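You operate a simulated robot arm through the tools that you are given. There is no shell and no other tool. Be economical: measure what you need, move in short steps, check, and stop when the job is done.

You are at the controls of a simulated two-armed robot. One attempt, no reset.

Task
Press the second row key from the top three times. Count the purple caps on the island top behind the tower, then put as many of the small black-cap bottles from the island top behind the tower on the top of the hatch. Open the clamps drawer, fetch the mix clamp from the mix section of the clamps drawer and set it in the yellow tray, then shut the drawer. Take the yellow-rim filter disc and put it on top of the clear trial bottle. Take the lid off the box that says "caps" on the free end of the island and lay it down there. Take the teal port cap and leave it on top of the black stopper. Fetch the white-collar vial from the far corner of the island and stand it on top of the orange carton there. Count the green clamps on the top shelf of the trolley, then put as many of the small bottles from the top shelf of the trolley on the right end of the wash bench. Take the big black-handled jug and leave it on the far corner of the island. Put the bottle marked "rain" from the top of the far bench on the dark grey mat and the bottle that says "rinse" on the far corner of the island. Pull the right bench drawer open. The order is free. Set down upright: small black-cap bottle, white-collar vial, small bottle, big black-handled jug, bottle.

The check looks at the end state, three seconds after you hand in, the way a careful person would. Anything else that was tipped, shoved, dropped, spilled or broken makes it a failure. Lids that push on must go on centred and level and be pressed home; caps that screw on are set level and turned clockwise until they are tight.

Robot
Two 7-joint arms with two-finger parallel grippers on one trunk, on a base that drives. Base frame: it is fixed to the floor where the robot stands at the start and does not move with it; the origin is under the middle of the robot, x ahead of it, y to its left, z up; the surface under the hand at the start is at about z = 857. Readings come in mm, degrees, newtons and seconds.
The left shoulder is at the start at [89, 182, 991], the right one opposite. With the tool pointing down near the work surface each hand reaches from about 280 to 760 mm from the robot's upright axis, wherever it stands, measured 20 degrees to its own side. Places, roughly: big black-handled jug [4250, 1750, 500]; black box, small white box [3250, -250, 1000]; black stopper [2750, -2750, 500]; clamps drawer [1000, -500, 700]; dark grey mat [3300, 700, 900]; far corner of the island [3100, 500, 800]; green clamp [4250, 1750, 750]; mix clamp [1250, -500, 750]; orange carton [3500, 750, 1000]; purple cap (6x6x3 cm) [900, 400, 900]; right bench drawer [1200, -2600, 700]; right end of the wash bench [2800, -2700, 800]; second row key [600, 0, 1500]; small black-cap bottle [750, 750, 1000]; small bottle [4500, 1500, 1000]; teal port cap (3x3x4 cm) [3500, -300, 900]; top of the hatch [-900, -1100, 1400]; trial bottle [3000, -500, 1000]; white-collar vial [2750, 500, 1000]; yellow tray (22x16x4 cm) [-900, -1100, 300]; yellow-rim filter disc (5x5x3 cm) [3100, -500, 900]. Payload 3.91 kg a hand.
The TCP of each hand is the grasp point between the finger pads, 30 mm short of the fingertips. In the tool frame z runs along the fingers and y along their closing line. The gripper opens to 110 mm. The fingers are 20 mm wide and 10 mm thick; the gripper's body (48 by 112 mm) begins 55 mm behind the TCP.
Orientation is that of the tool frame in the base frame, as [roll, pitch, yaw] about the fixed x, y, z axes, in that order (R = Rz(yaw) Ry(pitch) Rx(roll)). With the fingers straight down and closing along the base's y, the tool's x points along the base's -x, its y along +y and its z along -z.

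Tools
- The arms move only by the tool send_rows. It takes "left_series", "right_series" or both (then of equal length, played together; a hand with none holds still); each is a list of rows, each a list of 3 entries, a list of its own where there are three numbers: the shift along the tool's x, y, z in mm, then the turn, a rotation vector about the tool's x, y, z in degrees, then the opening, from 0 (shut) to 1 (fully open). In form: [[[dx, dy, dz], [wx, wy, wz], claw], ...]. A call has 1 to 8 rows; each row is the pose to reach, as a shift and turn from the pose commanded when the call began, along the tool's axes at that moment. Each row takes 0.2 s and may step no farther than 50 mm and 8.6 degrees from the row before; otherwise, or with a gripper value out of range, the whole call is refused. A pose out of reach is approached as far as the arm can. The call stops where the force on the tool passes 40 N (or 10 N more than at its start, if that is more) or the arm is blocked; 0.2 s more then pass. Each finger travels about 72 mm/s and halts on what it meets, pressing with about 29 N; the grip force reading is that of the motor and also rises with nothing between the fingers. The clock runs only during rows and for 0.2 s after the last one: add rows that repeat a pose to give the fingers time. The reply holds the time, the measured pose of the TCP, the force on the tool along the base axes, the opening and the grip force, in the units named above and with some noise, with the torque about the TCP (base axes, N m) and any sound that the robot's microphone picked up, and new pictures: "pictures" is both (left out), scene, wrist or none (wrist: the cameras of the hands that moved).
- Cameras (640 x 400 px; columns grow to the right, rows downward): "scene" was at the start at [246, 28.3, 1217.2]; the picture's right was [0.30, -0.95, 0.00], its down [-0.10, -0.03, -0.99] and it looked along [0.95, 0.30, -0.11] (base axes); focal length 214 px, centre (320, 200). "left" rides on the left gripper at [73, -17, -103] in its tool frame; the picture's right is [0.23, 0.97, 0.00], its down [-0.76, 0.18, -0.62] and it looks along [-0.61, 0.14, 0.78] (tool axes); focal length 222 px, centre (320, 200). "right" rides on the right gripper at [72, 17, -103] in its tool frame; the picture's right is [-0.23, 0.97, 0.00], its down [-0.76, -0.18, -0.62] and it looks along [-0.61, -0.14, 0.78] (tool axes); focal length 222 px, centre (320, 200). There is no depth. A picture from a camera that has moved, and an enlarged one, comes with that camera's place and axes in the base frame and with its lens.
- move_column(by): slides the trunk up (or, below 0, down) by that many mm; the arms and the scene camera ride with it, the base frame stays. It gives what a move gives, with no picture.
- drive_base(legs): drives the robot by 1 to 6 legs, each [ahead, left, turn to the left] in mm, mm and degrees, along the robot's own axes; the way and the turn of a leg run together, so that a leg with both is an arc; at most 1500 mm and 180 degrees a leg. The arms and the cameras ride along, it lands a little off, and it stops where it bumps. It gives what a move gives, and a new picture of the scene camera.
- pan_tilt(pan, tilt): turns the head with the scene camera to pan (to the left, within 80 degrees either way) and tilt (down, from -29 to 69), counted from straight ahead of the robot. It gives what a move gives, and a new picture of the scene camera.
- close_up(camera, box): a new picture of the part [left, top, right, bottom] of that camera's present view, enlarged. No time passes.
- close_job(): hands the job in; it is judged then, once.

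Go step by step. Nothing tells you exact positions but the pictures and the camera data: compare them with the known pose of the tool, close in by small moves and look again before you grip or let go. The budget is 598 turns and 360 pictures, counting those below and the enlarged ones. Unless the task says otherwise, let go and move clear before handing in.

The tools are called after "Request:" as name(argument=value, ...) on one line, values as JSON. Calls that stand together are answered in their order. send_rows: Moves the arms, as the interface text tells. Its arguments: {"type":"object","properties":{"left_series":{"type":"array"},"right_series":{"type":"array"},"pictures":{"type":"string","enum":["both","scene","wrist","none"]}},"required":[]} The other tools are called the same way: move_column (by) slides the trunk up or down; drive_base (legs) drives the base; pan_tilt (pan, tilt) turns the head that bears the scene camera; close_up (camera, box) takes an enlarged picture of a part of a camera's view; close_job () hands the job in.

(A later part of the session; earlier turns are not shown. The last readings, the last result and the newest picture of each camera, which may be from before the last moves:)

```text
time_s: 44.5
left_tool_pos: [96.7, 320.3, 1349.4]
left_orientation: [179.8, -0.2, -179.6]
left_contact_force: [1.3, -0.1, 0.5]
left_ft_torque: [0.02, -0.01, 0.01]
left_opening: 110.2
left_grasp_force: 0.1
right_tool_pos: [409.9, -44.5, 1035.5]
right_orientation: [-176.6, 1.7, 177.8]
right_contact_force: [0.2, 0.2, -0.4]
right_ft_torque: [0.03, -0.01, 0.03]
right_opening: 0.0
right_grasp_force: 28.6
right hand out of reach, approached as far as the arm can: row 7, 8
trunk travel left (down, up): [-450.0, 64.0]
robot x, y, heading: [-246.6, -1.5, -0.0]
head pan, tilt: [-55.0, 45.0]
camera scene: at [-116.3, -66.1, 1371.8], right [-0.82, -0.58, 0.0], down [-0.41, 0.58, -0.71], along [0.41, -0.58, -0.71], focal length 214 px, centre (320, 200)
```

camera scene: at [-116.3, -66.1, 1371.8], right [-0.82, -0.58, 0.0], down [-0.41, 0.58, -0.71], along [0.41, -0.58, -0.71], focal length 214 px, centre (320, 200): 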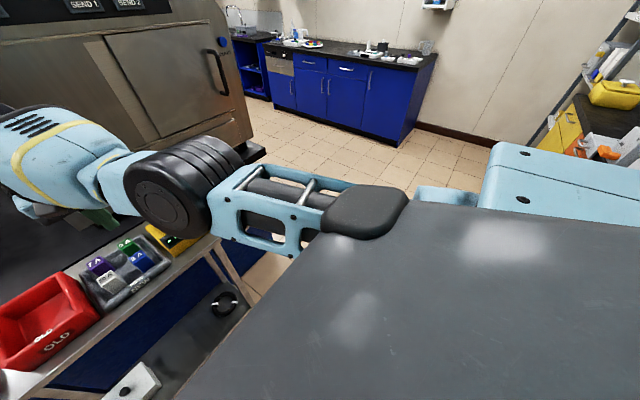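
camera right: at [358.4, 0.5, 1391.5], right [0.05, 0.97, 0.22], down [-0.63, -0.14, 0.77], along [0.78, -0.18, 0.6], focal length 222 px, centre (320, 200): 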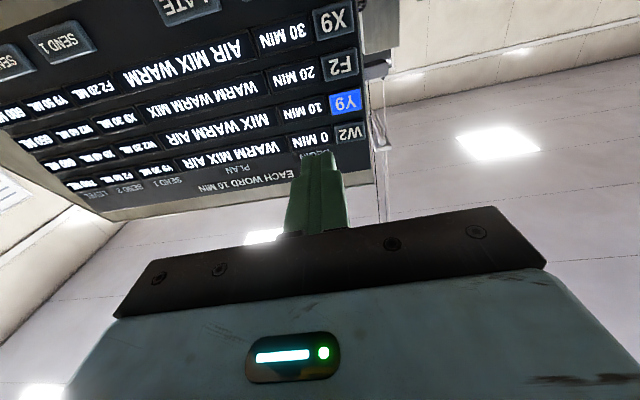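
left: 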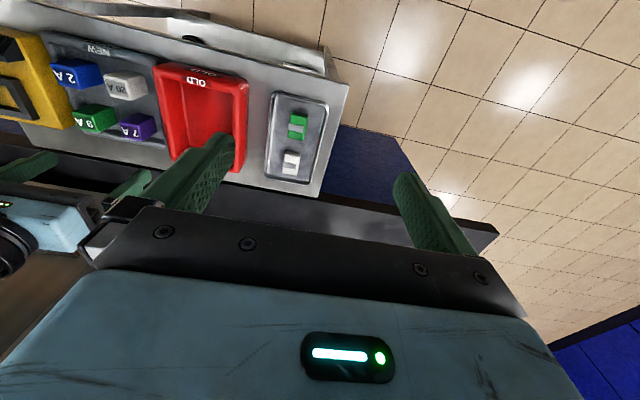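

Elbow now bends the right way. Retract.

Request:
send_rows(right_series=[[[20, 0, -5], [0, 0, 0], 0], [[40, 0, -10], [0, 0, 0], 0], [[60, 0, -15], [0, 0, 0], 0], [[80, 0, -20], [0, 0, 0], 0], [[100, -10, -25], [0, 0, 0], 0], [[120, -20, -30], [0, 0, 0], 0], [[140, -30, -35], [0, 0, 0], 0], [[160, -40, -40], [0, 0, 0], 0]], pictures="scene")

```text
time_s: 46.3
left_tool_pos: [94.7, 320.1, 1349.5]
left_orientation: [179.9, -0.2, -179.6]
left_contact_force: [0.3, 0.3, 0.3]
left_ft_torque: [0.03, 0.0, 0.02]
left_opening: 109.9
left_grasp_force: 0.0
right_tool_pos: [241.2, -63.0, 1081.2]
right_orientation: [-177.0, 2.6, 179.6]
right_contact_force: [-0.4, 0.0, 0.8]
right_ft_torque: [-0.02, 0.02, -0.02]
right_opening: 0.0
right_grasp_force: 29.0
right hand out of reach, approached as far as the arm can: row 2
trunk travel left (down, up): [-450.0, 64.0]
robot x, y, heading: [-246.2, -0.8, 0.1]
head pan, tilt: [-55.0, 45.0]
camera scene: at [-116.7, -66.4, 1371.8], right [-0.82, -0.58, 0.0], down [-0.41, 0.58, -0.71], along [0.41, -0.58, -0.71], focal length 214 px, centre (320, 200)
```

scene: 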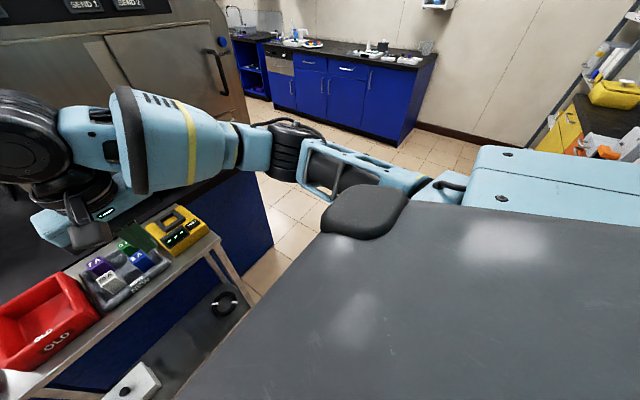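

Recovered. Now I'll drive around to the left of the island to see the bottles and caps from the side.

Request:
send_rows(right_series=[[[20, -5, -10], [0, 0, 0], 0], [[40, -10, -20], [0, 0, 0], 0], [[60, -15, -30], [0, 0, 0], 0], [[80, -20, -40], [0, 0, 0], 0]], pictures="none")

Request:
pan_tilt(pan=0, tilt=35)

Request:
drive_base(legs=[[0, 1200, 0], [1050, 0, 0], [0, 0, -90]])

```text
time_s: 47.3
left_tool_pos: [95.6, 320.1, 1349.1]
left_orientation: [179.9, -0.2, -179.7]
left_contact_force: [0.0, -1.1, 0.0]
left_ft_torque: [0.01, 0.0, 0.04]
left_opening: 110.1
left_grasp_force: 0.1
right_tool_pos: [161.5, -82.3, 1118.9]
right_orientation: [-177.0, 2.6, 179.6]
right_contact_force: [0.3, 0.4, 0.7]
right_ft_torque: [0.03, -0.01, -0.02]
right_opening: 0.2
right_grasp_force: 29.0
trunk travel left (down, up): [-450.0, 64.0]
robot x, y, heading: [-245.4, -0.3, 0.0]
head pan, tilt: [-55.0, 45.0]
```

```text
time_s: 48.5
left_tool_pos: [96.1, 321.5, 1348.3]
left_orientation: [179.9, -0.2, -179.6]
left_contact_force: [0.4, 0.0, 0.4]
left_ft_torque: [0.0, -0.03, -0.05]
left_opening: 110.2
left_grasp_force: 0.0
right_tool_pos: [163.2, -82.7, 1117.5]
right_orientation: [-176.9, 2.5, 179.6]
right_contact_force: [0.5, -1.0, -0.1]
right_ft_torque: [0.04, -0.04, 0.01]
right_opening: 0.0
right_grasp_force: 28.8
trunk travel left (down, up): [-450.0, 64.0]
robot x, y, heading: [-246.5, -0.1, 0.3]
head pan, tilt: [0.0, 35.0]
camera scene: at [-75.0, 0.6, 1386.5], right [0.0, -1.0, 0.0], down [-0.57, 0.0, -0.82], along [0.82, 0.0, -0.57], focal length 214 px, centre (320, 200)
```

scene: 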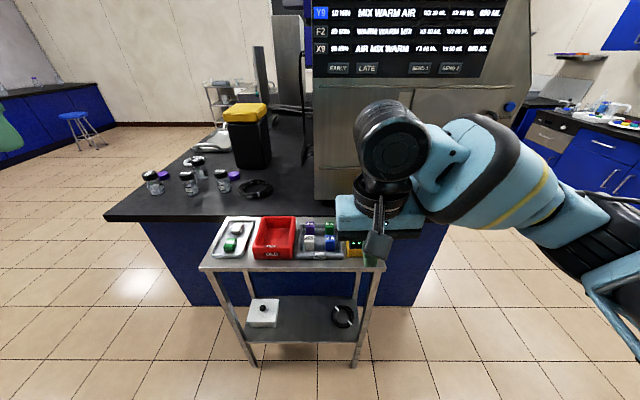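

```text
time_s: 68.1
left_tool_pos: [1091.9, 802.8, 1348.5]
left_orientation: [179.8, -0.3, 85.9]
left_contact_force: [-0.7, -0.7, -0.1]
left_ft_torque: [0.0, 0.02, -0.05]
left_opening: 110.0
left_grasp_force: 0.1
right_tool_pos: [685.2, 767.0, 1120.3]
right_orientation: [-177.1, 2.6, 85.2]
right_contact_force: [-0.1, -0.1, -0.2]
right_ft_torque: [-0.03, -0.01, -0.01]
right_opening: 0.0
right_grasp_force: 29.3
trunk travel left (down, up): [-450.0, 64.0]
robot x, y, heading: [794.7, 1169.3, -94.1]
head pan, tilt: [0.0, 35.0]
camera scene: at [784.4, 996.0, 1386.6], right [-1.0, 0.07, 0.0], down [0.04, 0.57, -0.82], along [-0.06, -0.82, -0.57], focal length 214 px, centre (320, 200)
```

scene: 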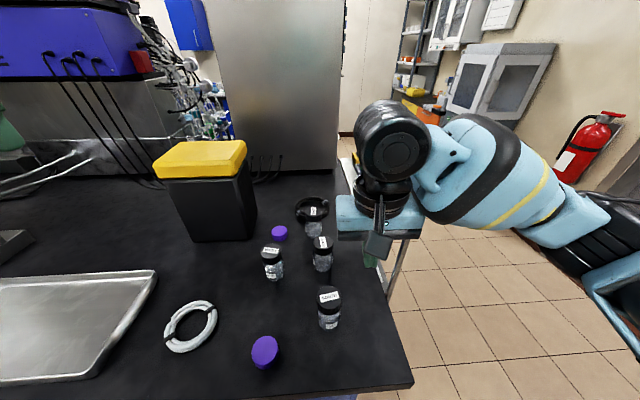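

I see 4 small black-cap bottles and so far 2 purple caps. Check the rest of the island top behind the tower.

Request:
pan_tilt(pan=45, tilt=35)

Request:
close_up(camera="scene", box=[160, 60, 480, 260])

```text
time_s: 69.2
left_tool_pos: [1091.8, 803.0, 1349.8]
left_orientation: [179.9, -0.2, 86.0]
left_contact_force: [0.6, -0.4, -0.4]
left_ft_torque: [-0.02, 0.04, 0.01]
left_opening: 110.0
left_grasp_force: 0.1
right_tool_pos: [684.9, 767.5, 1118.6]
right_orientation: [-177.0, 2.5, 85.3]
right_contact_force: [0.3, -1.1, -0.3]
right_ft_torque: [0.01, 0.04, -0.01]
right_opening: 0.0
right_grasp_force: 28.9
trunk travel left (down, up): [-450.0, 64.0]
robot x, y, heading: [795.9, 1167.8, -94.0]
head pan, tilt: [45.0, 35.0]
camera scene: at [848.3, 1017.2, 1386.5], right [-0.76, -0.65, 0.0], down [-0.38, 0.43, -0.82], along [0.54, -0.62, -0.57], focal length 214 px, centre (320, 200)
```

scene: 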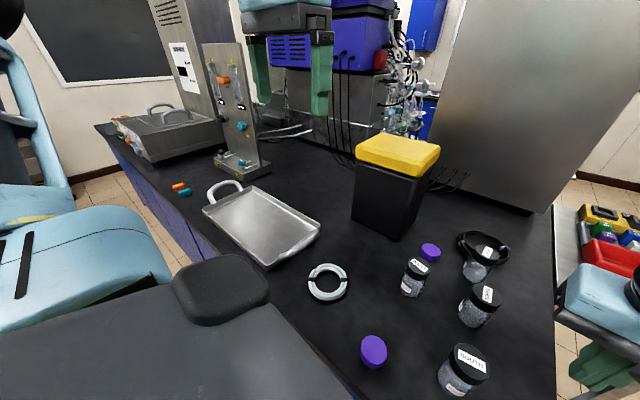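

```text
2.00 times, centred on (320, 160) of scene
camera zoom: at [848.3, 1017.2, 1386.5], right [-0.76, -0.65, 0.0], down [-0.38, 0.43, -0.82], along [0.54, -0.62, -0.57], focal length 429 px, centre (320, 280)
```

zoom: 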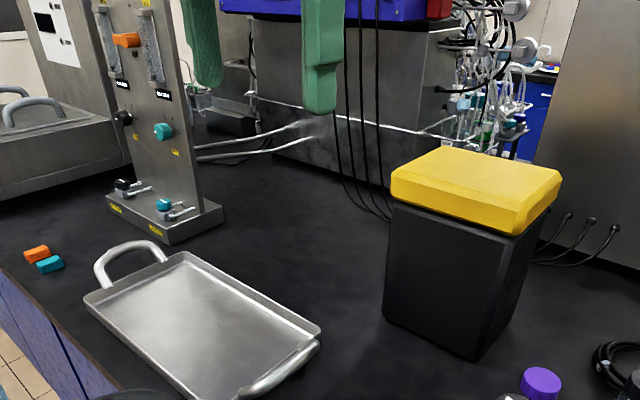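

Two purple caps → two bottles. The right hand will take the near one (SOUTH, ~[743,722]), the left hand the one at ~[888,579].

Request:
send_rows(right_series=[[[-10, 15, 20], [-1, 1, 0], 0.5], [[-20, 31, 40], [-2, 2, 0], 0.8], [[-30, 47, 65], [-3, 2.5, 0], 0.8], [[-40, 62, 90], [-3, 2.5, 0], 0.8], [[-40, 62, 90], [-3, 2.5, 0], 0.8]], left_series=[[[-30, -24, 40], [0, 0, 0], 0.8], [[-60, -48, 80], [0, 0, 0], 0.8], [[-85, -72, 115], [0, 0, 0], 0.8], [[-110, -96, 150], [0, 0, 0], 0.8], [[-135, -120, 180], [0, 0, 0], 0.8]])

```text
refused: row 1 steps farther than a row can; nothing moved
```

Request:
send_rows(right_series=[[[-10, 15, 20], [-1, 1, 0], 0.5], [[-20, 31, 40], [-2, 2, 0], 0.8], [[-30, 47, 65], [-3, 2.5, 0], 0.8], [[-40, 62, 90], [-3, 2.5, 0], 0.8], [[-40, 62, 90], [-3, 2.5, 0], 0.8]], left_series=[[[-24, -20, 32], [0, 0, 0], 0.8], [[-48, -40, 64], [0, 0, 0], 0.8], [[-72, -60, 96], [0, 0, 0], 0.8], [[-96, -80, 128], [0, 0, 0], 0.8], [[-120, -100, 160], [0, 0, 0], 0.8]])

```text
time_s: 70.4
left_tool_pos: [985.5, 685.6, 1188.9]
left_orientation: [180.0, -0.2, 86.1]
left_contact_force: [0.1, 1.1, 0.1]
left_ft_torque: [0.02, 0.01, -0.03]
left_opening: 87.9
left_grasp_force: 0.0
right_tool_pos: [737.2, 717.0, 1026.2]
right_orientation: [-180.0, 0.0, 85.2]
right_contact_force: [0.3, 0.4, -0.4]
right_ft_torque: [-0.01, 0.01, 0.01]
right_opening: 87.8
right_grasp_force: 0.2
trunk travel left (down, up): [-450.0, 64.0]
robot x, y, heading: [796.2, 1163.8, -94.0]
head pan, tilt: [45.0, 35.0]
camera scene: at [848.1, 1015.7, 1386.3], right [-0.76, -0.65, 0.0], down [-0.38, 0.43, -0.82], along [0.54, -0.62, -0.57], focal length 214 px, centre (320, 200)
camera right: at [760.4, 787.5, 1130.7], right [0.95, -0.31, 0.0], down [-0.24, -0.74, 0.62], along [-0.19, -0.59, -0.78], focal length 222 px, centre (320, 200)
camera left: at [973.9, 758.0, 1291.2], right [0.99, 0.16, 0.0], down [0.12, -0.77, 0.62], along [0.1, -0.61, -0.78], focal length 222 px, centre (320, 200)
```

scene: 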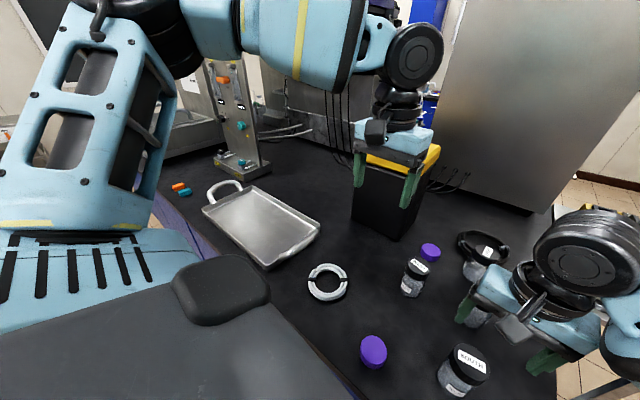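
right: 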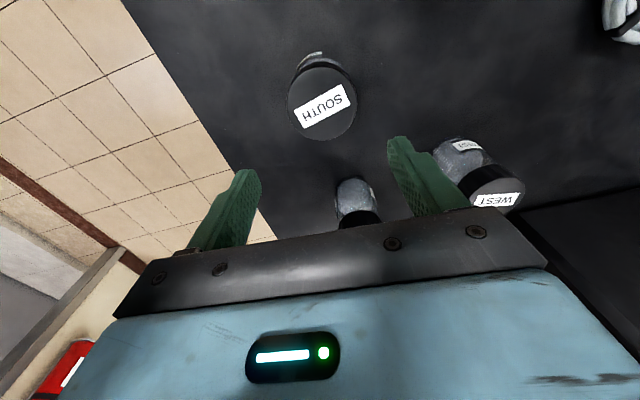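
left: 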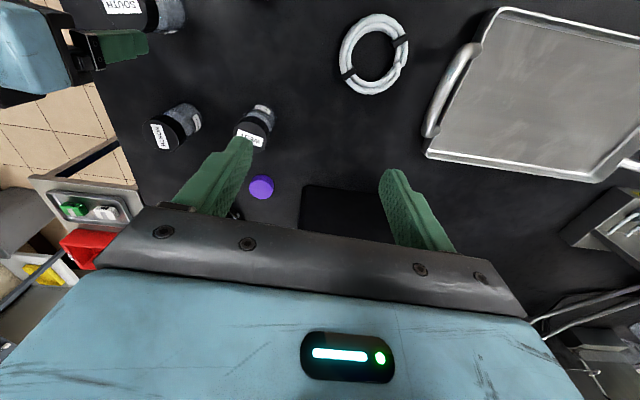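

SOUTH cap is at ~[746,737]; the left target at ~[884,594]. Closing in stepwise.

Request:
send_rows(right_series=[[[10, 4, 9], [0, 0, 0], 0.8], [[21, 7, 18], [0, 0, 0], 0.8], [[21, 7, 27], [0, 0, 0], 0.8], [[21, 7, 36], [0, 0, 0], 0.8], [[21, 7, 36], [0, 0, 0], 0.8]], left_series=[[[-20, -19, 28], [0, 0, 0], 0.8], [[-40, -38, 56], [0, 0, 0], 0.8], [[-60, -57, 84], [0, 0, 0], 0.8], [[-80, -76, 112], [0, 0, 0], 0.8], [[-99, -94, 139], [0, 0, 0], 0.8]], pictures="wrist")

```text
time_s: 71.6
left_tool_pos: [932.1, 617.0, 1040.7]
left_orientation: [-180.0, -0.2, 86.3]
left_contact_force: [0.4, -1.0, 1.3]
left_ft_torque: [0.05, 0.02, -0.01]
left_opening: 88.0
left_grasp_force: 0.0
left hand out of reach, approached as far as the arm can: row 4, 5
right_tool_pos: [747.8, 737.2, 989.3]
right_orientation: [-179.8, -0.1, 85.2]
right_contact_force: [-0.6, -0.7, 0.0]
right_ft_torque: [0.01, 0.0, -0.01]
right_opening: 88.1
right_grasp_force: 0.0
trunk travel left (down, up): [-450.0, 64.0]
robot x, y, heading: [798.7, 1167.3, -94.2]
head pan, tilt: [45.0, 35.0]
camera right: at [769.7, 807.9, 1094.2], right [0.95, -0.31, 0.0], down [-0.24, -0.74, 0.62], along [-0.19, -0.59, -0.78], focal length 222 px, centre (320, 200)
camera left: at [920.2, 690.7, 1144.1], right [0.99, 0.16, 0.0], down [0.13, -0.77, 0.62], along [0.1, -0.61, -0.78], focal length 222 px, centre (320, 200)
```

right: 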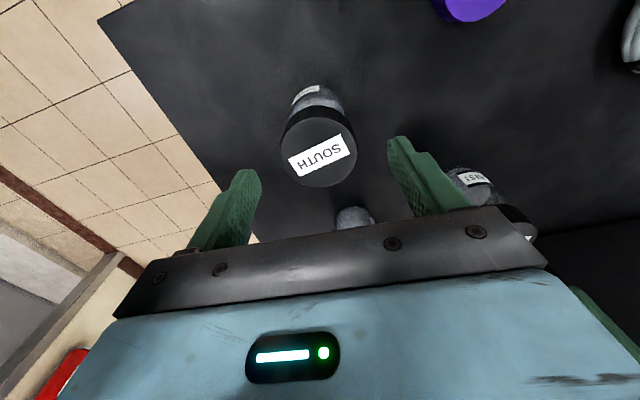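
left: 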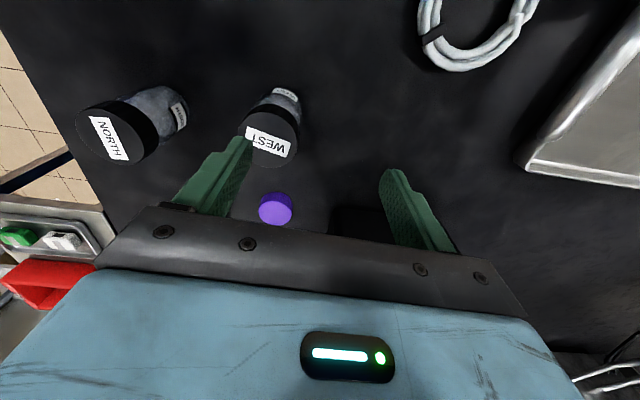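

SOUTH cap top fixed at [748,743,957]. Lower the right hand and grip it; raise the left a little.

Request:
send_rows(right_series=[[[6, 0, 14], [0, 0, 0], 0.8], [[6, 0, 28], [0, 0, 0], 0.8], [[6, 0, 42], [0, 0, 0], 0.8], [[6, 0, 54], [0, 0, 0], 0.8], [[6, 0, 54], [0, 0, 0], 0.8]], left_series=[[[10, 10, -20], [0, 0, 0], 0.8], [[20, 20, -40], [0, 0, 0], 0.8], [[30, 30, -60], [0, 0, 0], 0.8], [[30, 30, -80], [0, 0, 0], 0.8], [[30, 30, -80], [0, 0, 0], 0.8]], pictures="wrist")

```text
time_s: 72.8
left_tool_pos: [963.7, 646.1, 1125.4]
left_orientation: [-179.9, -0.1, 86.0]
left_contact_force: [-0.2, 0.1, 0.6]
left_ft_torque: [0.01, -0.02, 0.01]
left_opening: 88.2
left_grasp_force: 0.1
right_tool_pos: [747.2, 744.3, 937.9]
right_orientation: [180.0, 0.0, 85.2]
right_contact_force: [-0.6, -0.2, 1.0]
right_ft_torque: [0.02, -0.01, 0.0]
right_opening: 88.3
right_grasp_force: 0.2
trunk travel left (down, up): [-450.0, 64.0]
robot x, y, heading: [796.7, 1166.1, -94.1]
head pan, tilt: [45.0, 35.0]
camera right: at [769.3, 815.0, 1042.5], right [0.95, -0.31, 0.0], down [-0.24, -0.74, 0.62], along [-0.19, -0.59, -0.78], focal length 222 px, centre (320, 200)
camera left: at [952.1, 719.5, 1227.4], right [0.99, 0.16, 0.0], down [0.12, -0.77, 0.62], along [0.1, -0.61, -0.78], focal length 222 px, centre (320, 200)
```

right: 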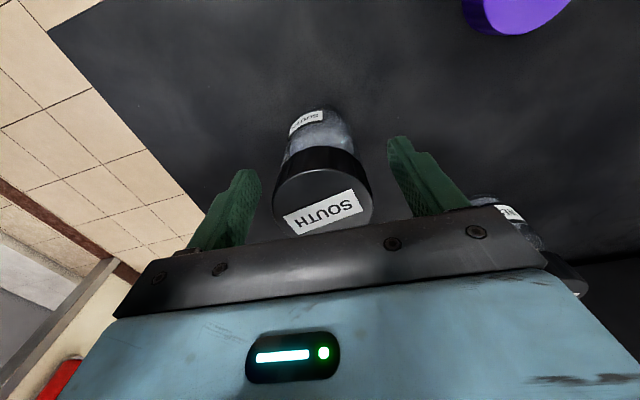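
left: 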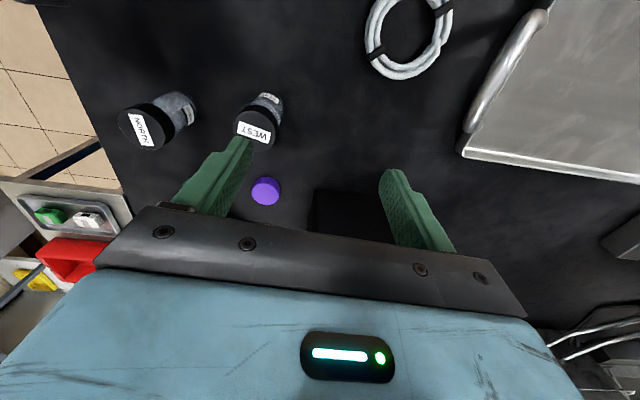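

Centred between the fingers. Close.

Request:
send_rows(right_series=[[[4, 0, 0], [0, 0, 0], 0.8], [[4, 0, 0], [0, 0, 0], 0.35], [[4, 0, 0], [0, 0, 0], 0.35], [[4, 0, 0], [0, 0, 0], 0.35], [[4, 0, 0], [0, 0, 0], 0.35]], pictures="wrist")

```text
time_s: 74.0
left_tool_pos: [963.6, 646.4, 1124.7]
left_orientation: [179.8, -0.1, 86.0]
left_contact_force: [-0.8, -0.8, -0.4]
left_ft_torque: [0.06, 0.02, 0.0]
left_opening: 87.8
left_grasp_force: 0.1
right_tool_pos: [747.8, 748.6, 937.4]
right_orientation: [180.0, 0.0, 85.1]
right_contact_force: [-0.6, 0.1, 0.7]
right_ft_torque: [-0.06, 0.06, 0.01]
right_opening: 54.3
right_grasp_force: 28.6
trunk travel left (down, up): [-450.0, 64.0]
robot x, y, heading: [802.4, 1164.2, -94.2]
head pan, tilt: [45.0, 35.0]
camera right: at [770.1, 819.2, 1042.0], right [0.95, -0.31, 0.0], down [-0.24, -0.74, 0.62], along [-0.19, -0.59, -0.78], focal length 222 px, centre (320, 200)
```

right: 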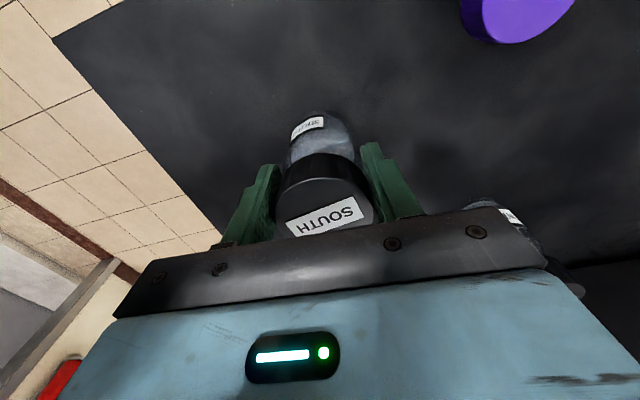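

Gripped (54 mm). Lift it.

Request:
send_rows(right_series=[[[0, 0, -30], [0, 0, 0], 0.3], [[0, 0, -70], [0, 0, 0], 0.3], [[10, 0, -115], [0, 0, 0], 0.3], [[30, 0, -160], [0, 0, 0], 0.3], [[40, 0, -200], [0, 0, 0], 0.3]], pictures="wrist")

Request:
pan_tilt(pan=0, tilt=30)

```text
time_s: 75.2
left_tool_pos: [964.0, 647.3, 1123.4]
left_orientation: [180.0, -0.2, 86.0]
left_contact_force: [-0.2, 0.3, 0.2]
left_ft_torque: [-0.01, 0.05, 0.05]
left_opening: 88.2
left_grasp_force: 0.0
right_tool_pos: [752.1, 789.2, 1135.5]
right_orientation: [179.9, 0.0, 85.2]
right_contact_force: [0.1, -0.5, -1.2]
right_ft_torque: [0.02, 0.01, -0.03]
right_opening: 54.5
right_grasp_force: 28.7
trunk travel left (down, up): [-450.0, 64.0]
robot x, y, heading: [799.1, 1168.1, -94.0]
head pan, tilt: [45.0, 35.0]
camera right: at [773.7, 859.5, 1239.4], right [0.95, -0.31, 0.0], down [-0.24, -0.74, 0.62], along [-0.19, -0.59, -0.78], focal length 222 px, centre (320, 200)
```

right: 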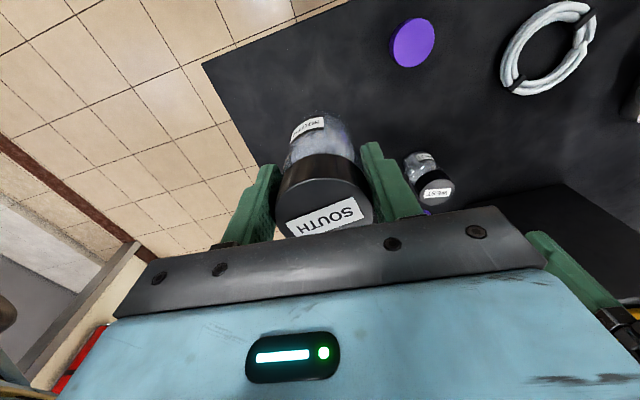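

```text
time_s: 76.3
left_tool_pos: [964.3, 646.3, 1124.0]
left_orientation: [179.8, -0.2, 86.0]
left_contact_force: [0.8, -0.9, 0.3]
left_ft_torque: [0.0, 0.01, -0.05]
left_opening: 88.3
left_grasp_force: 0.0
right_tool_pos: [751.9, 789.0, 1134.7]
right_orientation: [-179.9, 0.0, 85.1]
right_contact_force: [0.5, 0.4, -1.0]
right_ft_torque: [-0.01, -0.01, 0.0]
right_opening: 54.5
right_grasp_force: 28.7
trunk travel left (down, up): [-450.0, 64.0]
robot x, y, heading: [796.4, 1167.2, -93.9]
head pan, tilt: [0.0, 30.0]
camera scene: at [784.3, 993.5, 1394.3], right [-1.0, 0.07, 0.0], down [0.04, 0.5, -0.87], along [-0.06, -0.86, -0.5], focal length 214 px, centre (320, 200)
```

scene: 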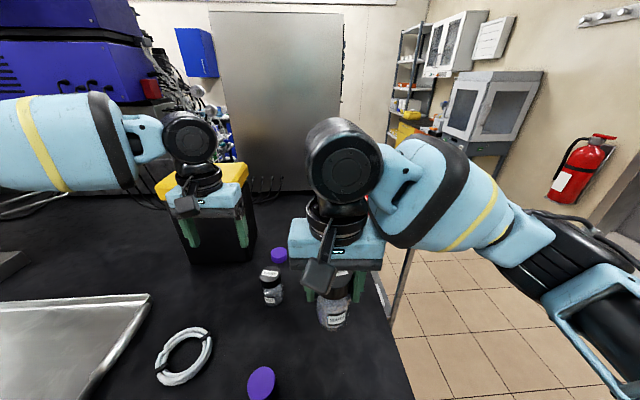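

Lifted cleanly. Lower the trunk and bring the left hand over the WEST bottle (~[888,603]).

Request:
move_column(by=-100)

Request:
send_rows(left_series=[[[-12, -18, 0], [0, 0, 0], 0.8], [[-24, -36, 0], [0, 0, 0], 0.8], [[-36, -55, 0], [0, 0, 0], 0.8], [[-46, -73, 10], [0, 0, 0], 0.8], [[-46, -73, 25], [0, 0, 0], 0.8]], pictures="wrist")

```text
time_s: 77.7
left_tool_pos: [962.5, 647.1, 1022.9]
left_orientation: [-180.0, -0.2, 86.0]
left_contact_force: [-0.3, -0.3, 0.0]
left_ft_torque: [-0.02, 0.0, -0.01]
left_opening: 88.0
left_grasp_force: 0.0
right_tool_pos: [751.1, 788.6, 1038.5]
right_orientation: [180.0, 0.1, 85.2]
right_contact_force: [0.2, 0.2, -1.5]
right_ft_torque: [0.02, 0.02, 0.01]
right_opening: 54.5
right_grasp_force: 28.9
trunk travel left (down, up): [-350.0, 164.0]
robot x, y, heading: [798.5, 1170.2, -94.3]
head pan, tilt: [0.0, 30.0]
```

```text
time_s: 78.9
left_tool_pos: [925.2, 617.7, 1021.0]
left_orientation: [-179.9, -0.2, 86.0]
left_contact_force: [0.1, -0.8, 0.1]
left_ft_torque: [0.02, -0.01, -0.01]
left_opening: 88.1
left_grasp_force: 0.1
left hand out of reach, approached as far as the arm can: row 3, 4, 5
right_tool_pos: [751.8, 789.2, 1037.1]
right_orientation: [-180.0, 0.2, 85.2]
right_contact_force: [-0.4, -0.3, -1.0]
right_ft_torque: [0.02, -0.04, 0.03]
right_opening: 54.5
right_grasp_force: 28.7
trunk travel left (down, up): [-350.0, 164.0]
robot x, y, heading: [802.0, 1164.9, -94.0]
head pan, tilt: [0.0, 30.0]
camera left: at [912.7, 691.6, 1124.7], right [0.99, 0.16, 0.0], down [0.12, -0.77, 0.62], along [0.1, -0.61, -0.78], focal length 222 px, centre (320, 200)
```

left: 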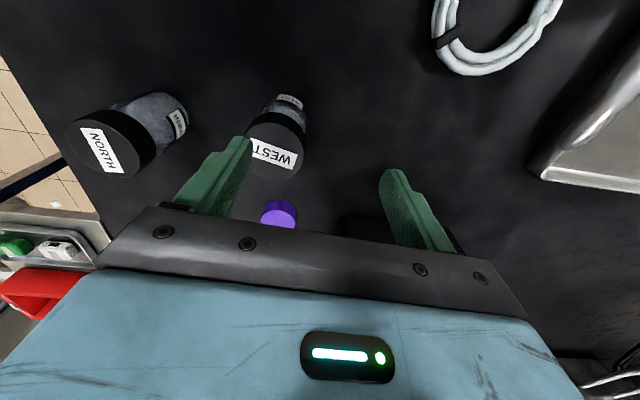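

The left arm is limited sideways; I'll shift the base 50 mm to the robot's right.

Request:
drive_base(legs=[[0, -55, 0]])

Request:
send_rows(left_series=[[[0, 0, 0], [0, 0, 0], 0.8]], pictures="wrist")

```text
time_s: 80.0
left_tool_pos: [869.2, 623.0, 1022.1]
left_orientation: [-180.0, -0.2, 86.0]
left_contact_force: [-0.5, 0.9, 0.4]
left_ft_torque: [-0.04, -0.02, 0.0]
left_opening: 88.2
left_grasp_force: 0.1
right_tool_pos: [696.4, 793.3, 1037.7]
right_orientation: [180.0, 0.0, 85.2]
right_contact_force: [-0.4, -0.5, -2.5]
right_ft_torque: [0.03, -0.01, 0.02]
right_opening: 54.4
right_grasp_force: 28.6
trunk travel left (down, up): [-350.0, 164.0]
robot x, y, heading: [741.7, 1170.8, -94.2]
head pan, tilt: [0.0, 30.0]
camera scene: at [725.6, 949.9, 1279.5], right [-1.0, 0.07, 0.0], down [0.04, 0.5, -0.87], along [-0.06, -0.86, -0.5], focal length 214 px, centre (320, 200)
```

scene: 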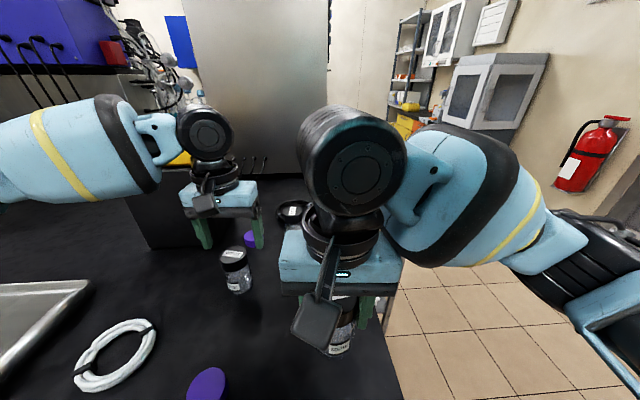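

```text
time_s: 80.4
left_tool_pos: [870.1, 622.8, 1021.9]
left_orientation: [-180.0, -0.2, 86.1]
left_contact_force: [-0.9, 0.4, -0.2]
left_ft_torque: [0.01, 0.0, 0.02]
left_opening: 87.9
left_grasp_force: 0.1
right_tool_pos: [697.7, 792.2, 1037.2]
right_orientation: [180.0, 0.0, 85.2]
right_contact_force: [0.0, -0.2, -1.8]
right_ft_torque: [0.02, 0.02, -0.03]
right_opening: 54.3
right_grasp_force: 28.9
trunk travel left (down, up): [-350.0, 164.0]
robot x, y, heading: [746.1, 1168.5, -94.1]
head pan, tilt: [0.0, 30.0]
camera left: at [857.9, 695.6, 1124.7], right [0.99, 0.16, 0.0], down [0.12, -0.77, 0.62], along [0.1, -0.61, -0.78], focal length 222 px, centre (320, 200)
```

left: 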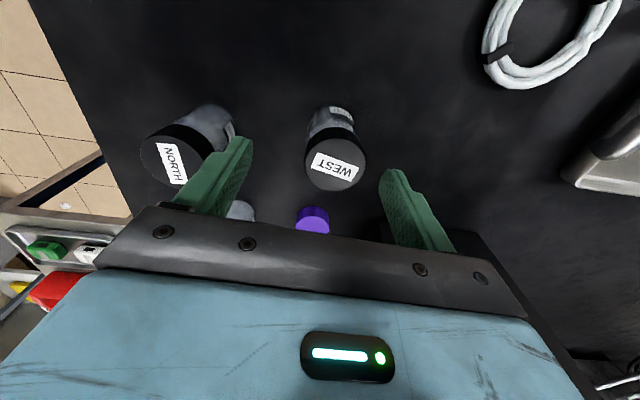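

WEST cap at [886,600]. Align and lower.

Request:
send_rows(left_series=[[[-10, 9, 0], [0, 0, 0], 0.8], [[-21, 17, 5], [0, 0, 0], 0.8], [[-21, 17, 25], [0, 0, 0], 0.8], [[-21, 17, 45], [0, 0, 0], 0.8], [[-21, 17, 65], [0, 0, 0], 0.8], [[-21, 17, 84], [0, 0, 0], 0.8], [[-21, 17, 84], [0, 0, 0], 0.8]], pictures="wrist")

```text
time_s: 82.0
left_tool_pos: [884.0, 602.0, 937.9]
left_orientation: [179.9, -0.2, 86.0]
left_contact_force: [1.0, 0.6, -0.2]
left_ft_torque: [0.03, 0.0, 0.0]
left_opening: 87.9
left_grasp_force: 0.1
right_tool_pos: [696.1, 792.9, 1036.9]
right_orientation: [180.0, -0.1, 85.2]
right_contact_force: [-0.9, -0.2, -1.5]
right_ft_torque: [0.04, -0.02, 0.02]
right_opening: 54.6
right_grasp_force: 29.0
trunk travel left (down, up): [-350.0, 164.0]
robot x, y, heading: [744.0, 1169.5, -94.3]
head pan, tilt: [0.0, 30.0]
camera left: at [873.0, 674.3, 1040.2], right [0.99, 0.16, 0.0], down [0.12, -0.77, 0.62], along [0.1, -0.61, -0.78], focal length 222 px, centre (320, 200)
```

left: 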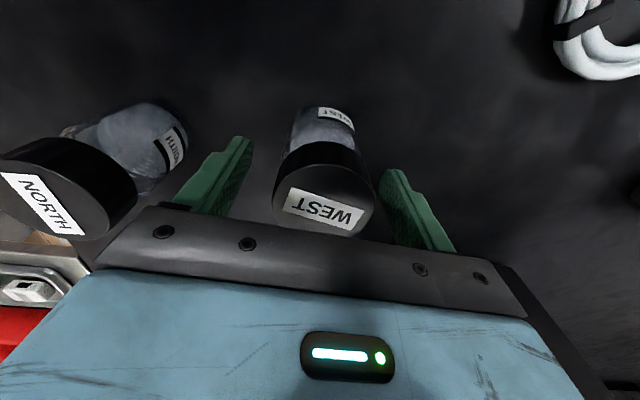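

Request:
send_rows(left_series=[[[2, 1, 0], [0, 0, 0], 0.8], [[2, 1, 0], [0, 0, 0], 0.35], [[2, 1, 0], [0, 0, 0], 0.35], [[2, 1, 0], [0, 0, 0], 0.35], [[2, 1, 0], [0, 0, 0], 0.3]], pictures="none")

Request:
send_rows(left_series=[[[0, 0, -40], [0, 0, 0], 0.3], [[0, 0, -80], [0, 0, 0], 0.3], [[15, 0, -120], [0, 0, 0], 0.3], [[40, 10, -160], [0, 0, 0], 0.3], [[70, 20, -180], [0, 0, 0], 0.3], [[100, 30, -180], [0, 0, 0], 0.3]], pictures="both")

```text
time_s: 83.2
left_tool_pos: [887.0, 602.8, 938.0]
left_orientation: [180.0, -0.3, 86.0]
left_contact_force: [-0.6, 0.5, -0.5]
left_ft_torque: [0.04, 0.0, -0.02]
left_opening: 54.4
left_grasp_force: 28.9
right_tool_pos: [696.6, 792.5, 1036.1]
right_orientation: [180.0, 0.0, 85.1]
right_contact_force: [-0.4, -0.5, -1.2]
right_ft_torque: [0.04, 0.01, 0.02]
right_opening: 54.7
right_grasp_force: 29.3
trunk travel left (down, up): [-350.0, 164.0]
robot x, y, heading: [741.7, 1170.4, -94.2]
head pan, tilt: [0.0, 30.0]
```

```text
time_s: 84.6
left_tool_pos: [922.5, 700.9, 1118.8]
left_orientation: [-180.0, -0.1, 86.0]
left_contact_force: [0.2, 0.7, -1.6]
left_ft_torque: [-0.02, 0.03, 0.01]
left_opening: 54.3
left_grasp_force: 28.8
right_tool_pos: [697.2, 792.4, 1036.9]
right_orientation: [179.9, 0.0, 85.2]
right_contact_force: [0.3, 0.3, -1.3]
right_ft_torque: [-0.01, -0.01, -0.01]
right_opening: 54.2
right_grasp_force: 29.1
trunk travel left (down, up): [-350.0, 164.0]
robot x, y, heading: [743.0, 1172.2, -94.4]
head pan, tilt: [0.0, 30.0]
camera scene: at [726.5, 950.8, 1279.7], right [-1.0, 0.07, 0.0], down [0.04, 0.5, -0.87], along [-0.06, -0.86, -0.5], focal length 214 px, centre (320, 200)
camera left: at [909.2, 773.8, 1221.2], right [0.99, 0.16, 0.0], down [0.12, -0.77, 0.62], along [0.1, -0.61, -0.78], focal length 222 px, centre (320, 200)
```

scene: 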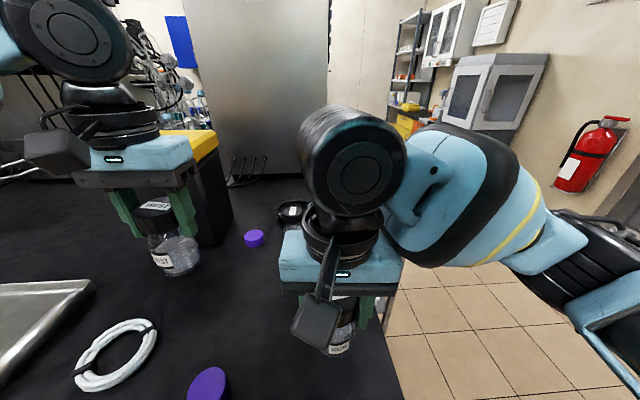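
left: 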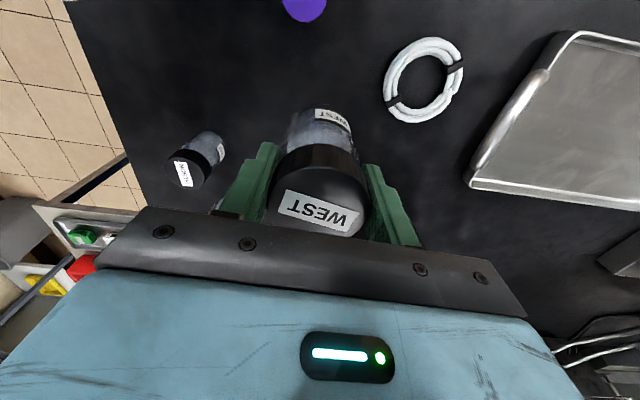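

Both bottles held. Back off and drive toward the hatch, looking on the way.

Request:
drive_base(legs=[[-350, 0, 0], [0, 0, -86], [900, 0, 0], [0, 0, 60]])

Request:
pan_tilt(pan=0, tilt=10)

```text
time_s: 97.5
left_tool_pos: [-141.9, 946.5, 1118.4]
left_orientation: [-180.0, -0.2, 65.3]
left_contact_force: [-0.2, 1.0, -1.6]
left_ft_torque: [0.01, 0.0, -0.01]
left_opening: 54.8
left_grasp_force: 28.8
right_tool_pos: [-319.4, 1112.0, 1036.8]
right_orientation: [-180.0, 0.0, 64.5]
right_contact_force: [0.7, 0.9, -1.5]
right_ft_torque: [0.01, 0.0, 0.02]
right_opening: 54.4
right_grasp_force: 28.9
trunk travel left (down, up): [-350.0, 164.0]
robot x, y, heading: [-139.3, 1453.0, -115.0]
head pan, tilt: [0.0, 30.0]
camera scene: at [-236.3, 1248.6, 1279.5], right [-0.91, 0.42, 0.0], down [0.21, 0.45, -0.87], along [-0.36, -0.79, -0.5], focal length 214 px, centre (320, 200)
```

scene: 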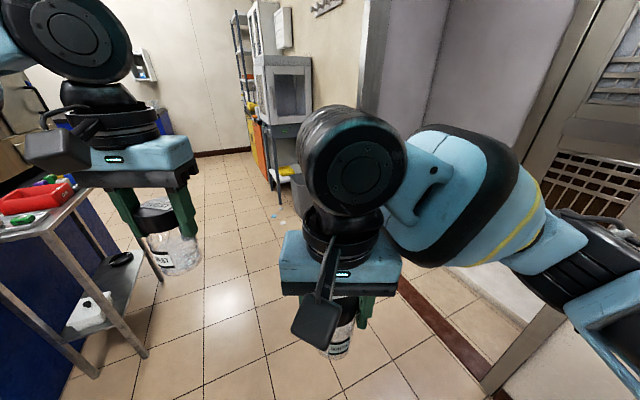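

```text
time_s: 98.3
left_tool_pos: [-142.6, 947.9, 1118.8]
left_orientation: [180.0, -0.2, 65.3]
left_contact_force: [-0.5, 0.3, -1.9]
left_ft_torque: [0.02, 0.02, -0.01]
left_opening: 54.5
left_grasp_force: 29.5
right_tool_pos: [-319.5, 1112.5, 1036.9]
right_orientation: [179.9, 0.1, 64.6]
right_contact_force: [-0.1, 0.0, -0.5]
right_ft_torque: [-0.01, -0.03, -0.03]
right_opening: 54.4
right_grasp_force: 28.4
trunk travel left (down, up): [-350.0, 164.0]
robot x, y, heading: [-142.0, 1450.2, -115.0]
head pan, tilt: [0.0, 10.0]
camera scene: at [-237.5, 1246.2, 1311.8], right [-0.91, 0.42, 0.0], down [0.07, 0.16, -0.98], along [-0.41, -0.89, -0.17], focal length 214 px, centre (320, 200)
```

scene: 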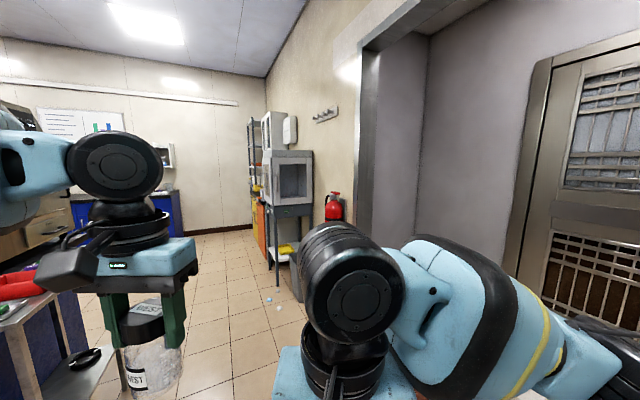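

The hatch is the grey cabinet by the wall. Drive alongside and face it.

Request:
drive_base(legs=[[0, 0, 25], [500, -180, 0], [1300, 0, 0], [600, 0, 0], [0, 0, -90]])

```text
time_s: 112.7
left_tool_pos: [-117.7, -1441.0, 1116.5]
left_orientation: [-179.9, -0.4, 85.0]
left_contact_force: [0.0, 0.5, -1.2]
left_ft_torque: [0.02, 0.0, 0.01]
left_opening: 54.5
left_grasp_force: 28.6
right_tool_pos: [-333.2, -1340.4, 1036.1]
right_orientation: [-179.7, -0.1, 85.2]
right_contact_force: [0.8, -0.1, -2.2]
right_ft_torque: [-0.01, 0.01, 0.01]
right_opening: 54.4
right_grasp_force: 28.9
trunk travel left (down, up): [-350.0, 164.0]
robot x, y, heading: [-287.9, -963.9, -95.3]
head pan, tilt: [0.0, 10.0]
stopped in leg 5: the robot was blocked; the commanded pose is now the measured one
camera scene: at [-305.9, -1190.0, 1311.4], right [-1.0, 0.09, 0.0], down [0.01, 0.18, -0.98], along [-0.09, -0.98, -0.18], focal length 214 px, centre (320, 200)
```

scene: 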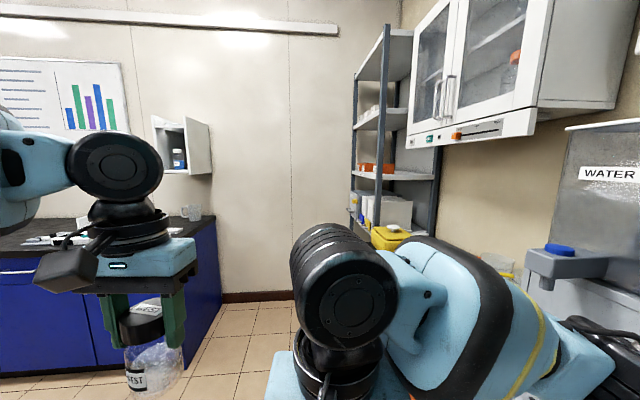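

Blocked by something on the right; look there.

Request:
pan_tilt(pan=-75, tilt=15)

```text
time_s: 114.2
left_tool_pos: [-116.2, -1441.7, 1114.9]
left_orientation: [-179.5, -0.5, 84.8]
left_contact_force: [0.3, 0.1, -1.3]
left_ft_torque: [0.03, 0.0, -0.01]
left_opening: 54.6
left_grasp_force: 29.1
right_tool_pos: [-333.9, -1339.8, 1034.9]
right_orientation: [-179.5, -0.3, 84.7]
right_contact_force: [-0.4, 0.1, -1.2]
right_ft_torque: [0.02, -0.02, 0.02]
right_opening: 54.4
right_grasp_force: 29.0
trunk travel left (down, up): [-350.0, 164.0]
robot x, y, heading: [-291.9, -960.5, -95.3]
head pan, tilt: [-75.0, 15.0]
camera scene: at [-388.4, -1114.2, 1303.7], right [-0.17, 0.99, 0.01], down [0.25, 0.05, -0.97], along [-0.95, -0.16, -0.25], focal length 214 px, centre (320, 200)
```

scene: 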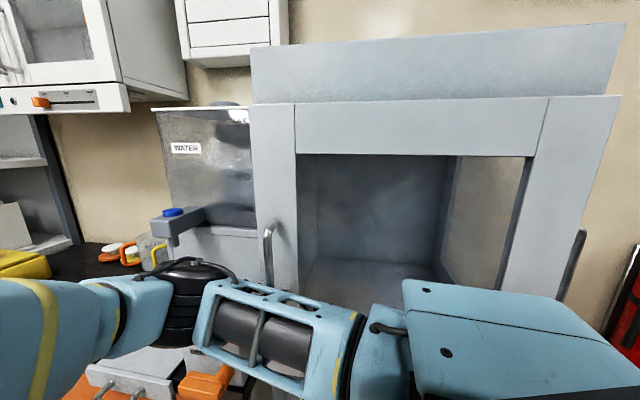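

The right elbow is next to the hatch. Move away to the left, then turn.

Request:
drive_base(legs=[[0, 450, 0], [0, 0, -85]])

Request:
pan_tilt(pan=0, tilt=10)

```text
time_s: 122.4
left_tool_pos: [-298.9, -1202.2, 1118.7]
left_orientation: [-179.9, -0.2, -1.7]
left_contact_force: [0.3, -0.3, -1.7]
left_ft_torque: [0.0, -0.03, -0.01]
left_opening: 54.2
left_grasp_force: 28.6
right_tool_pos: [-211.5, -978.5, 1036.2]
right_orientation: [-180.0, -0.1, -1.6]
right_contact_force: [-0.1, -0.4, -1.7]
right_ft_torque: [0.0, -0.05, 0.01]
right_opening: 54.3
right_grasp_force: 28.7
trunk travel left (down, up): [-350.0, 164.0]
robot x, y, heading: [165.0, -1005.0, 178.3]
head pan, tilt: [-75.0, 15.0]
camera scene: at [10.7, -909.5, 1303.7], right [0.97, 0.23, 0.0], down [0.06, -0.25, -0.97], along [-0.22, 0.94, -0.26], focal length 214 px, centre (320, 200)
```

scene: 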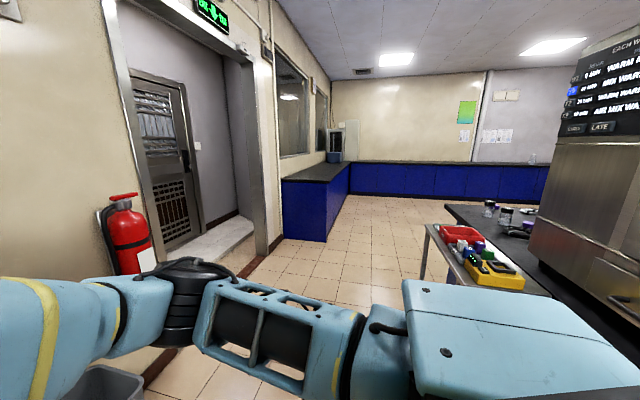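

```text
time_s: 123.9
left_tool_pos: [-299.1, -1201.3, 1118.2]
left_orientation: [-180.0, -0.2, -1.6]
left_contact_force: [0.1, 0.5, -1.8]
left_ft_torque: [0.04, -0.01, 0.0]
left_opening: 54.5
left_grasp_force: 29.7
right_tool_pos: [-213.1, -979.6, 1037.9]
right_orientation: [-179.9, 0.1, -1.6]
right_contact_force: [-0.5, -0.5, -1.6]
right_ft_torque: [-0.04, 0.01, 0.01]
right_opening: 54.4
right_grasp_force: 29.3
trunk travel left (down, up): [-350.0, 164.0]
robot x, y, heading: [167.6, -1005.7, 178.1]
head pan, tilt: [0.0, 10.0]
camera scene: at [-60.8, -997.5, 1311.8], right [0.03, 1.0, 0.0], down [0.17, -0.01, -0.98], along [-0.98, 0.03, -0.17], focal length 214 px, centre (320, 200)
```

scene: 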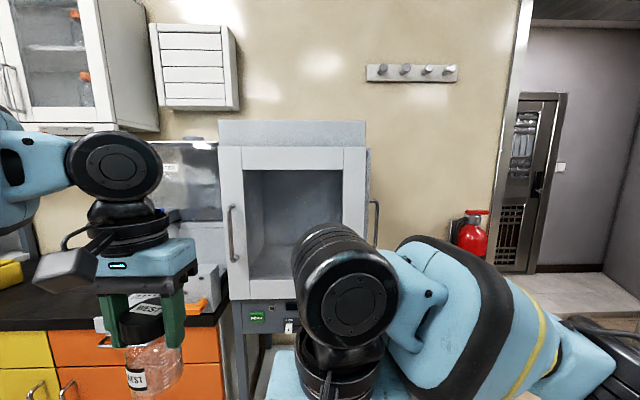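

Raise the trunk to see the hatch top.

Request:
move_column(by=162)

Request:
pan_tilt(pan=0, tilt=10)

```text
time_s: 125.7
left_tool_pos: [-299.2, -1200.9, 1278.6]
left_orientation: [-180.0, -0.4, -1.6]
left_contact_force: [0.0, 0.3, -1.7]
left_ft_torque: [-0.01, -0.04, -0.01]
left_opening: 54.1
left_grasp_force: 28.6
right_tool_pos: [-213.5, -979.1, 1197.7]
right_orientation: [180.0, -0.2, -1.5]
right_contact_force: [0.2, -0.9, -1.6]
right_ft_torque: [-0.01, -0.03, 0.02]
right_opening: 54.4
right_grasp_force: 28.8
trunk travel left (down, up): [-512.0, 2.0]
robot x, y, heading: [167.8, -1007.4, 178.2]
head pan, tilt: [0.0, 10.0]
```

```text
time_s: 126.3
left_tool_pos: [-299.0, -1202.4, 1280.2]
left_orientation: [-180.0, -0.3, -1.6]
left_contact_force: [0.1, -0.1, -1.7]
left_ft_torque: [0.0, -0.03, -0.02]
left_opening: 54.5
left_grasp_force: 28.6
right_tool_pos: [-211.7, -978.6, 1199.2]
right_orientation: [180.0, -0.1, -1.7]
right_contact_force: [-0.2, 0.7, -2.0]
right_ft_torque: [0.01, -0.01, -0.02]
right_opening: 54.6
right_grasp_force: 29.6
trunk travel left (down, up): [-512.0, 2.0]
robot x, y, heading: [162.8, -1002.7, 178.3]
head pan, tilt: [0.0, 10.0]
camera scene: at [58.7, -1001.3, 1497.7], right [0.03, 1.0, 0.0], down [0.17, -0.01, -0.98], along [-0.98, 0.03, -0.17], focal length 214 px, centre (320, 200)
```

scene: 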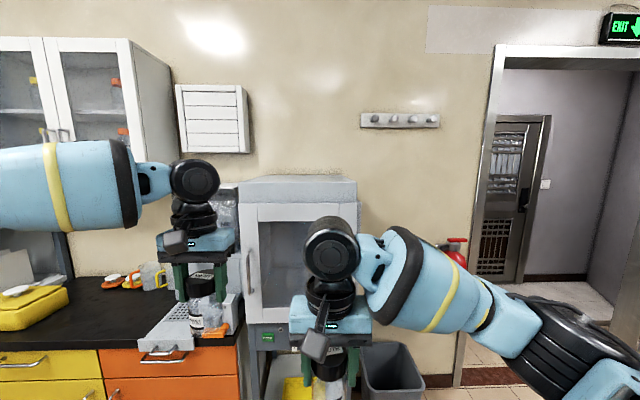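

Request:
close_up(camera="scene", box=[220, 150, 380, 250])

```text
4.00 times, centred on (300, 200) of scene
camera zoom: at [58.7, -1001.3, 1497.7], right [0.03, 1.0, 0.0], down [0.17, -0.01, -0.98], along [-0.98, 0.03, -0.17], focal length 858 px, centre (400, 200)
```

zoom: 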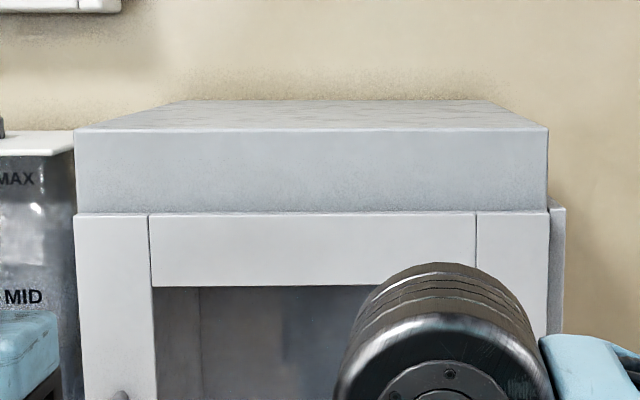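

The top is flat and clear: about x −680…−1070, y −1256…−851, z ≈ 1426. Raise both hands above it first.

Request:
send_rows(left_series=[[[0, 0, -40], [0, 0, 0], 0.3], [[0, 0, -80], [0, 0, 0], 0.3], [[0, 0, -120], [0, 0, 0], 0.3], [[0, 0, -155], [0, 0, 0], 0.3], [[0, 0, -190], [0, 0, 0], 0.3], [[0, 0, -225], [0, 0, 0], 0.3], [[0, 0, -255], [0, 0, 0], 0.3], [[0, 0, -255], [0, 0, 0], 0.3]], pictures="scene")

```text
time_s: 128.1
left_tool_pos: [-244.1, -1244.3, 1450.8]
left_orientation: [180.0, -0.1, -1.6]
left_contact_force: [-0.3, -1.2, -2.1]
left_ft_torque: [0.02, 0.02, -0.02]
left_opening: 54.2
left_grasp_force: 29.1
left hand out of reach, approached as far as the arm can: row 2, 3, 4, 5, 6, 7, 8
right_tool_pos: [-213.7, -979.6, 1199.0]
right_orientation: [180.0, -0.2, -1.6]
right_contact_force: [-0.4, -0.3, -1.7]
right_ft_torque: [-0.01, -0.04, 0.04]
right_opening: 54.4
right_grasp_force: 28.8
trunk travel left (down, up): [-512.0, 2.0]
robot x, y, heading: [162.3, -1006.8, 178.1]
head pan, tilt: [0.0, 10.0]
camera scene: at [58.4, -1001.3, 1497.6], right [0.03, 1.0, 0.0], down [0.17, -0.01, -0.98], along [-0.98, 0.03, -0.17], focal length 214 px, centre (320, 200)
```

scene: 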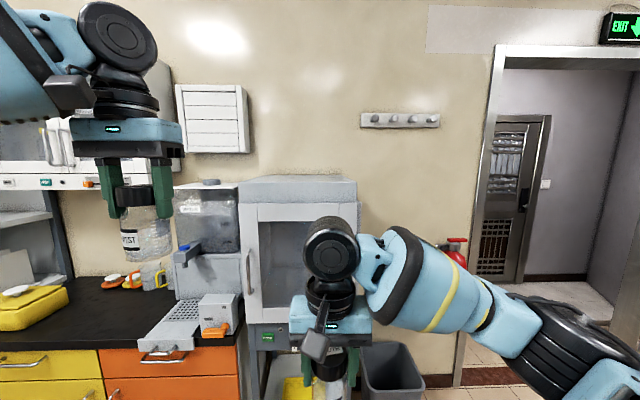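

Try a slightly closer-in position for more height.

Request:
send_rows(left_series=[[[20, -15, -10], [0, 0, 0], 0.3], [[40, -30, -20], [0, 0, 0], 0.3], [[60, -40, -40], [0, 0, 0], 0.3], [[60, -40, -60], [0, 0, 0], 0.3], [[60, -40, -80], [0, 0, 0], 0.3], [[60, -40, -90], [0, 0, 0], 0.3]], pictures="none")

```text
time_s: 129.5
left_tool_pos: [-167.1, -1226.5, 1487.4]
left_orientation: [179.9, -0.1, -1.6]
left_contact_force: [0.4, 0.3, -2.7]
left_ft_torque: [-0.01, -0.02, 0.0]
left_opening: 54.2
left_grasp_force: 29.3
left hand out of reach, approached as far as the arm can: row 3, 4, 5, 6
right_tool_pos: [-212.0, -980.0, 1197.5]
right_orientation: [-179.9, 0.0, -1.6]
right_contact_force: [-0.9, 0.1, -3.2]
right_ft_torque: [-0.02, -0.01, 0.0]
right_opening: 54.3
right_grasp_force: 29.5
trunk travel left (down, up): [-512.0, 2.0]
robot x, y, heading: [167.8, -1002.2, 178.3]
head pan, tilt: [0.0, 10.0]
```

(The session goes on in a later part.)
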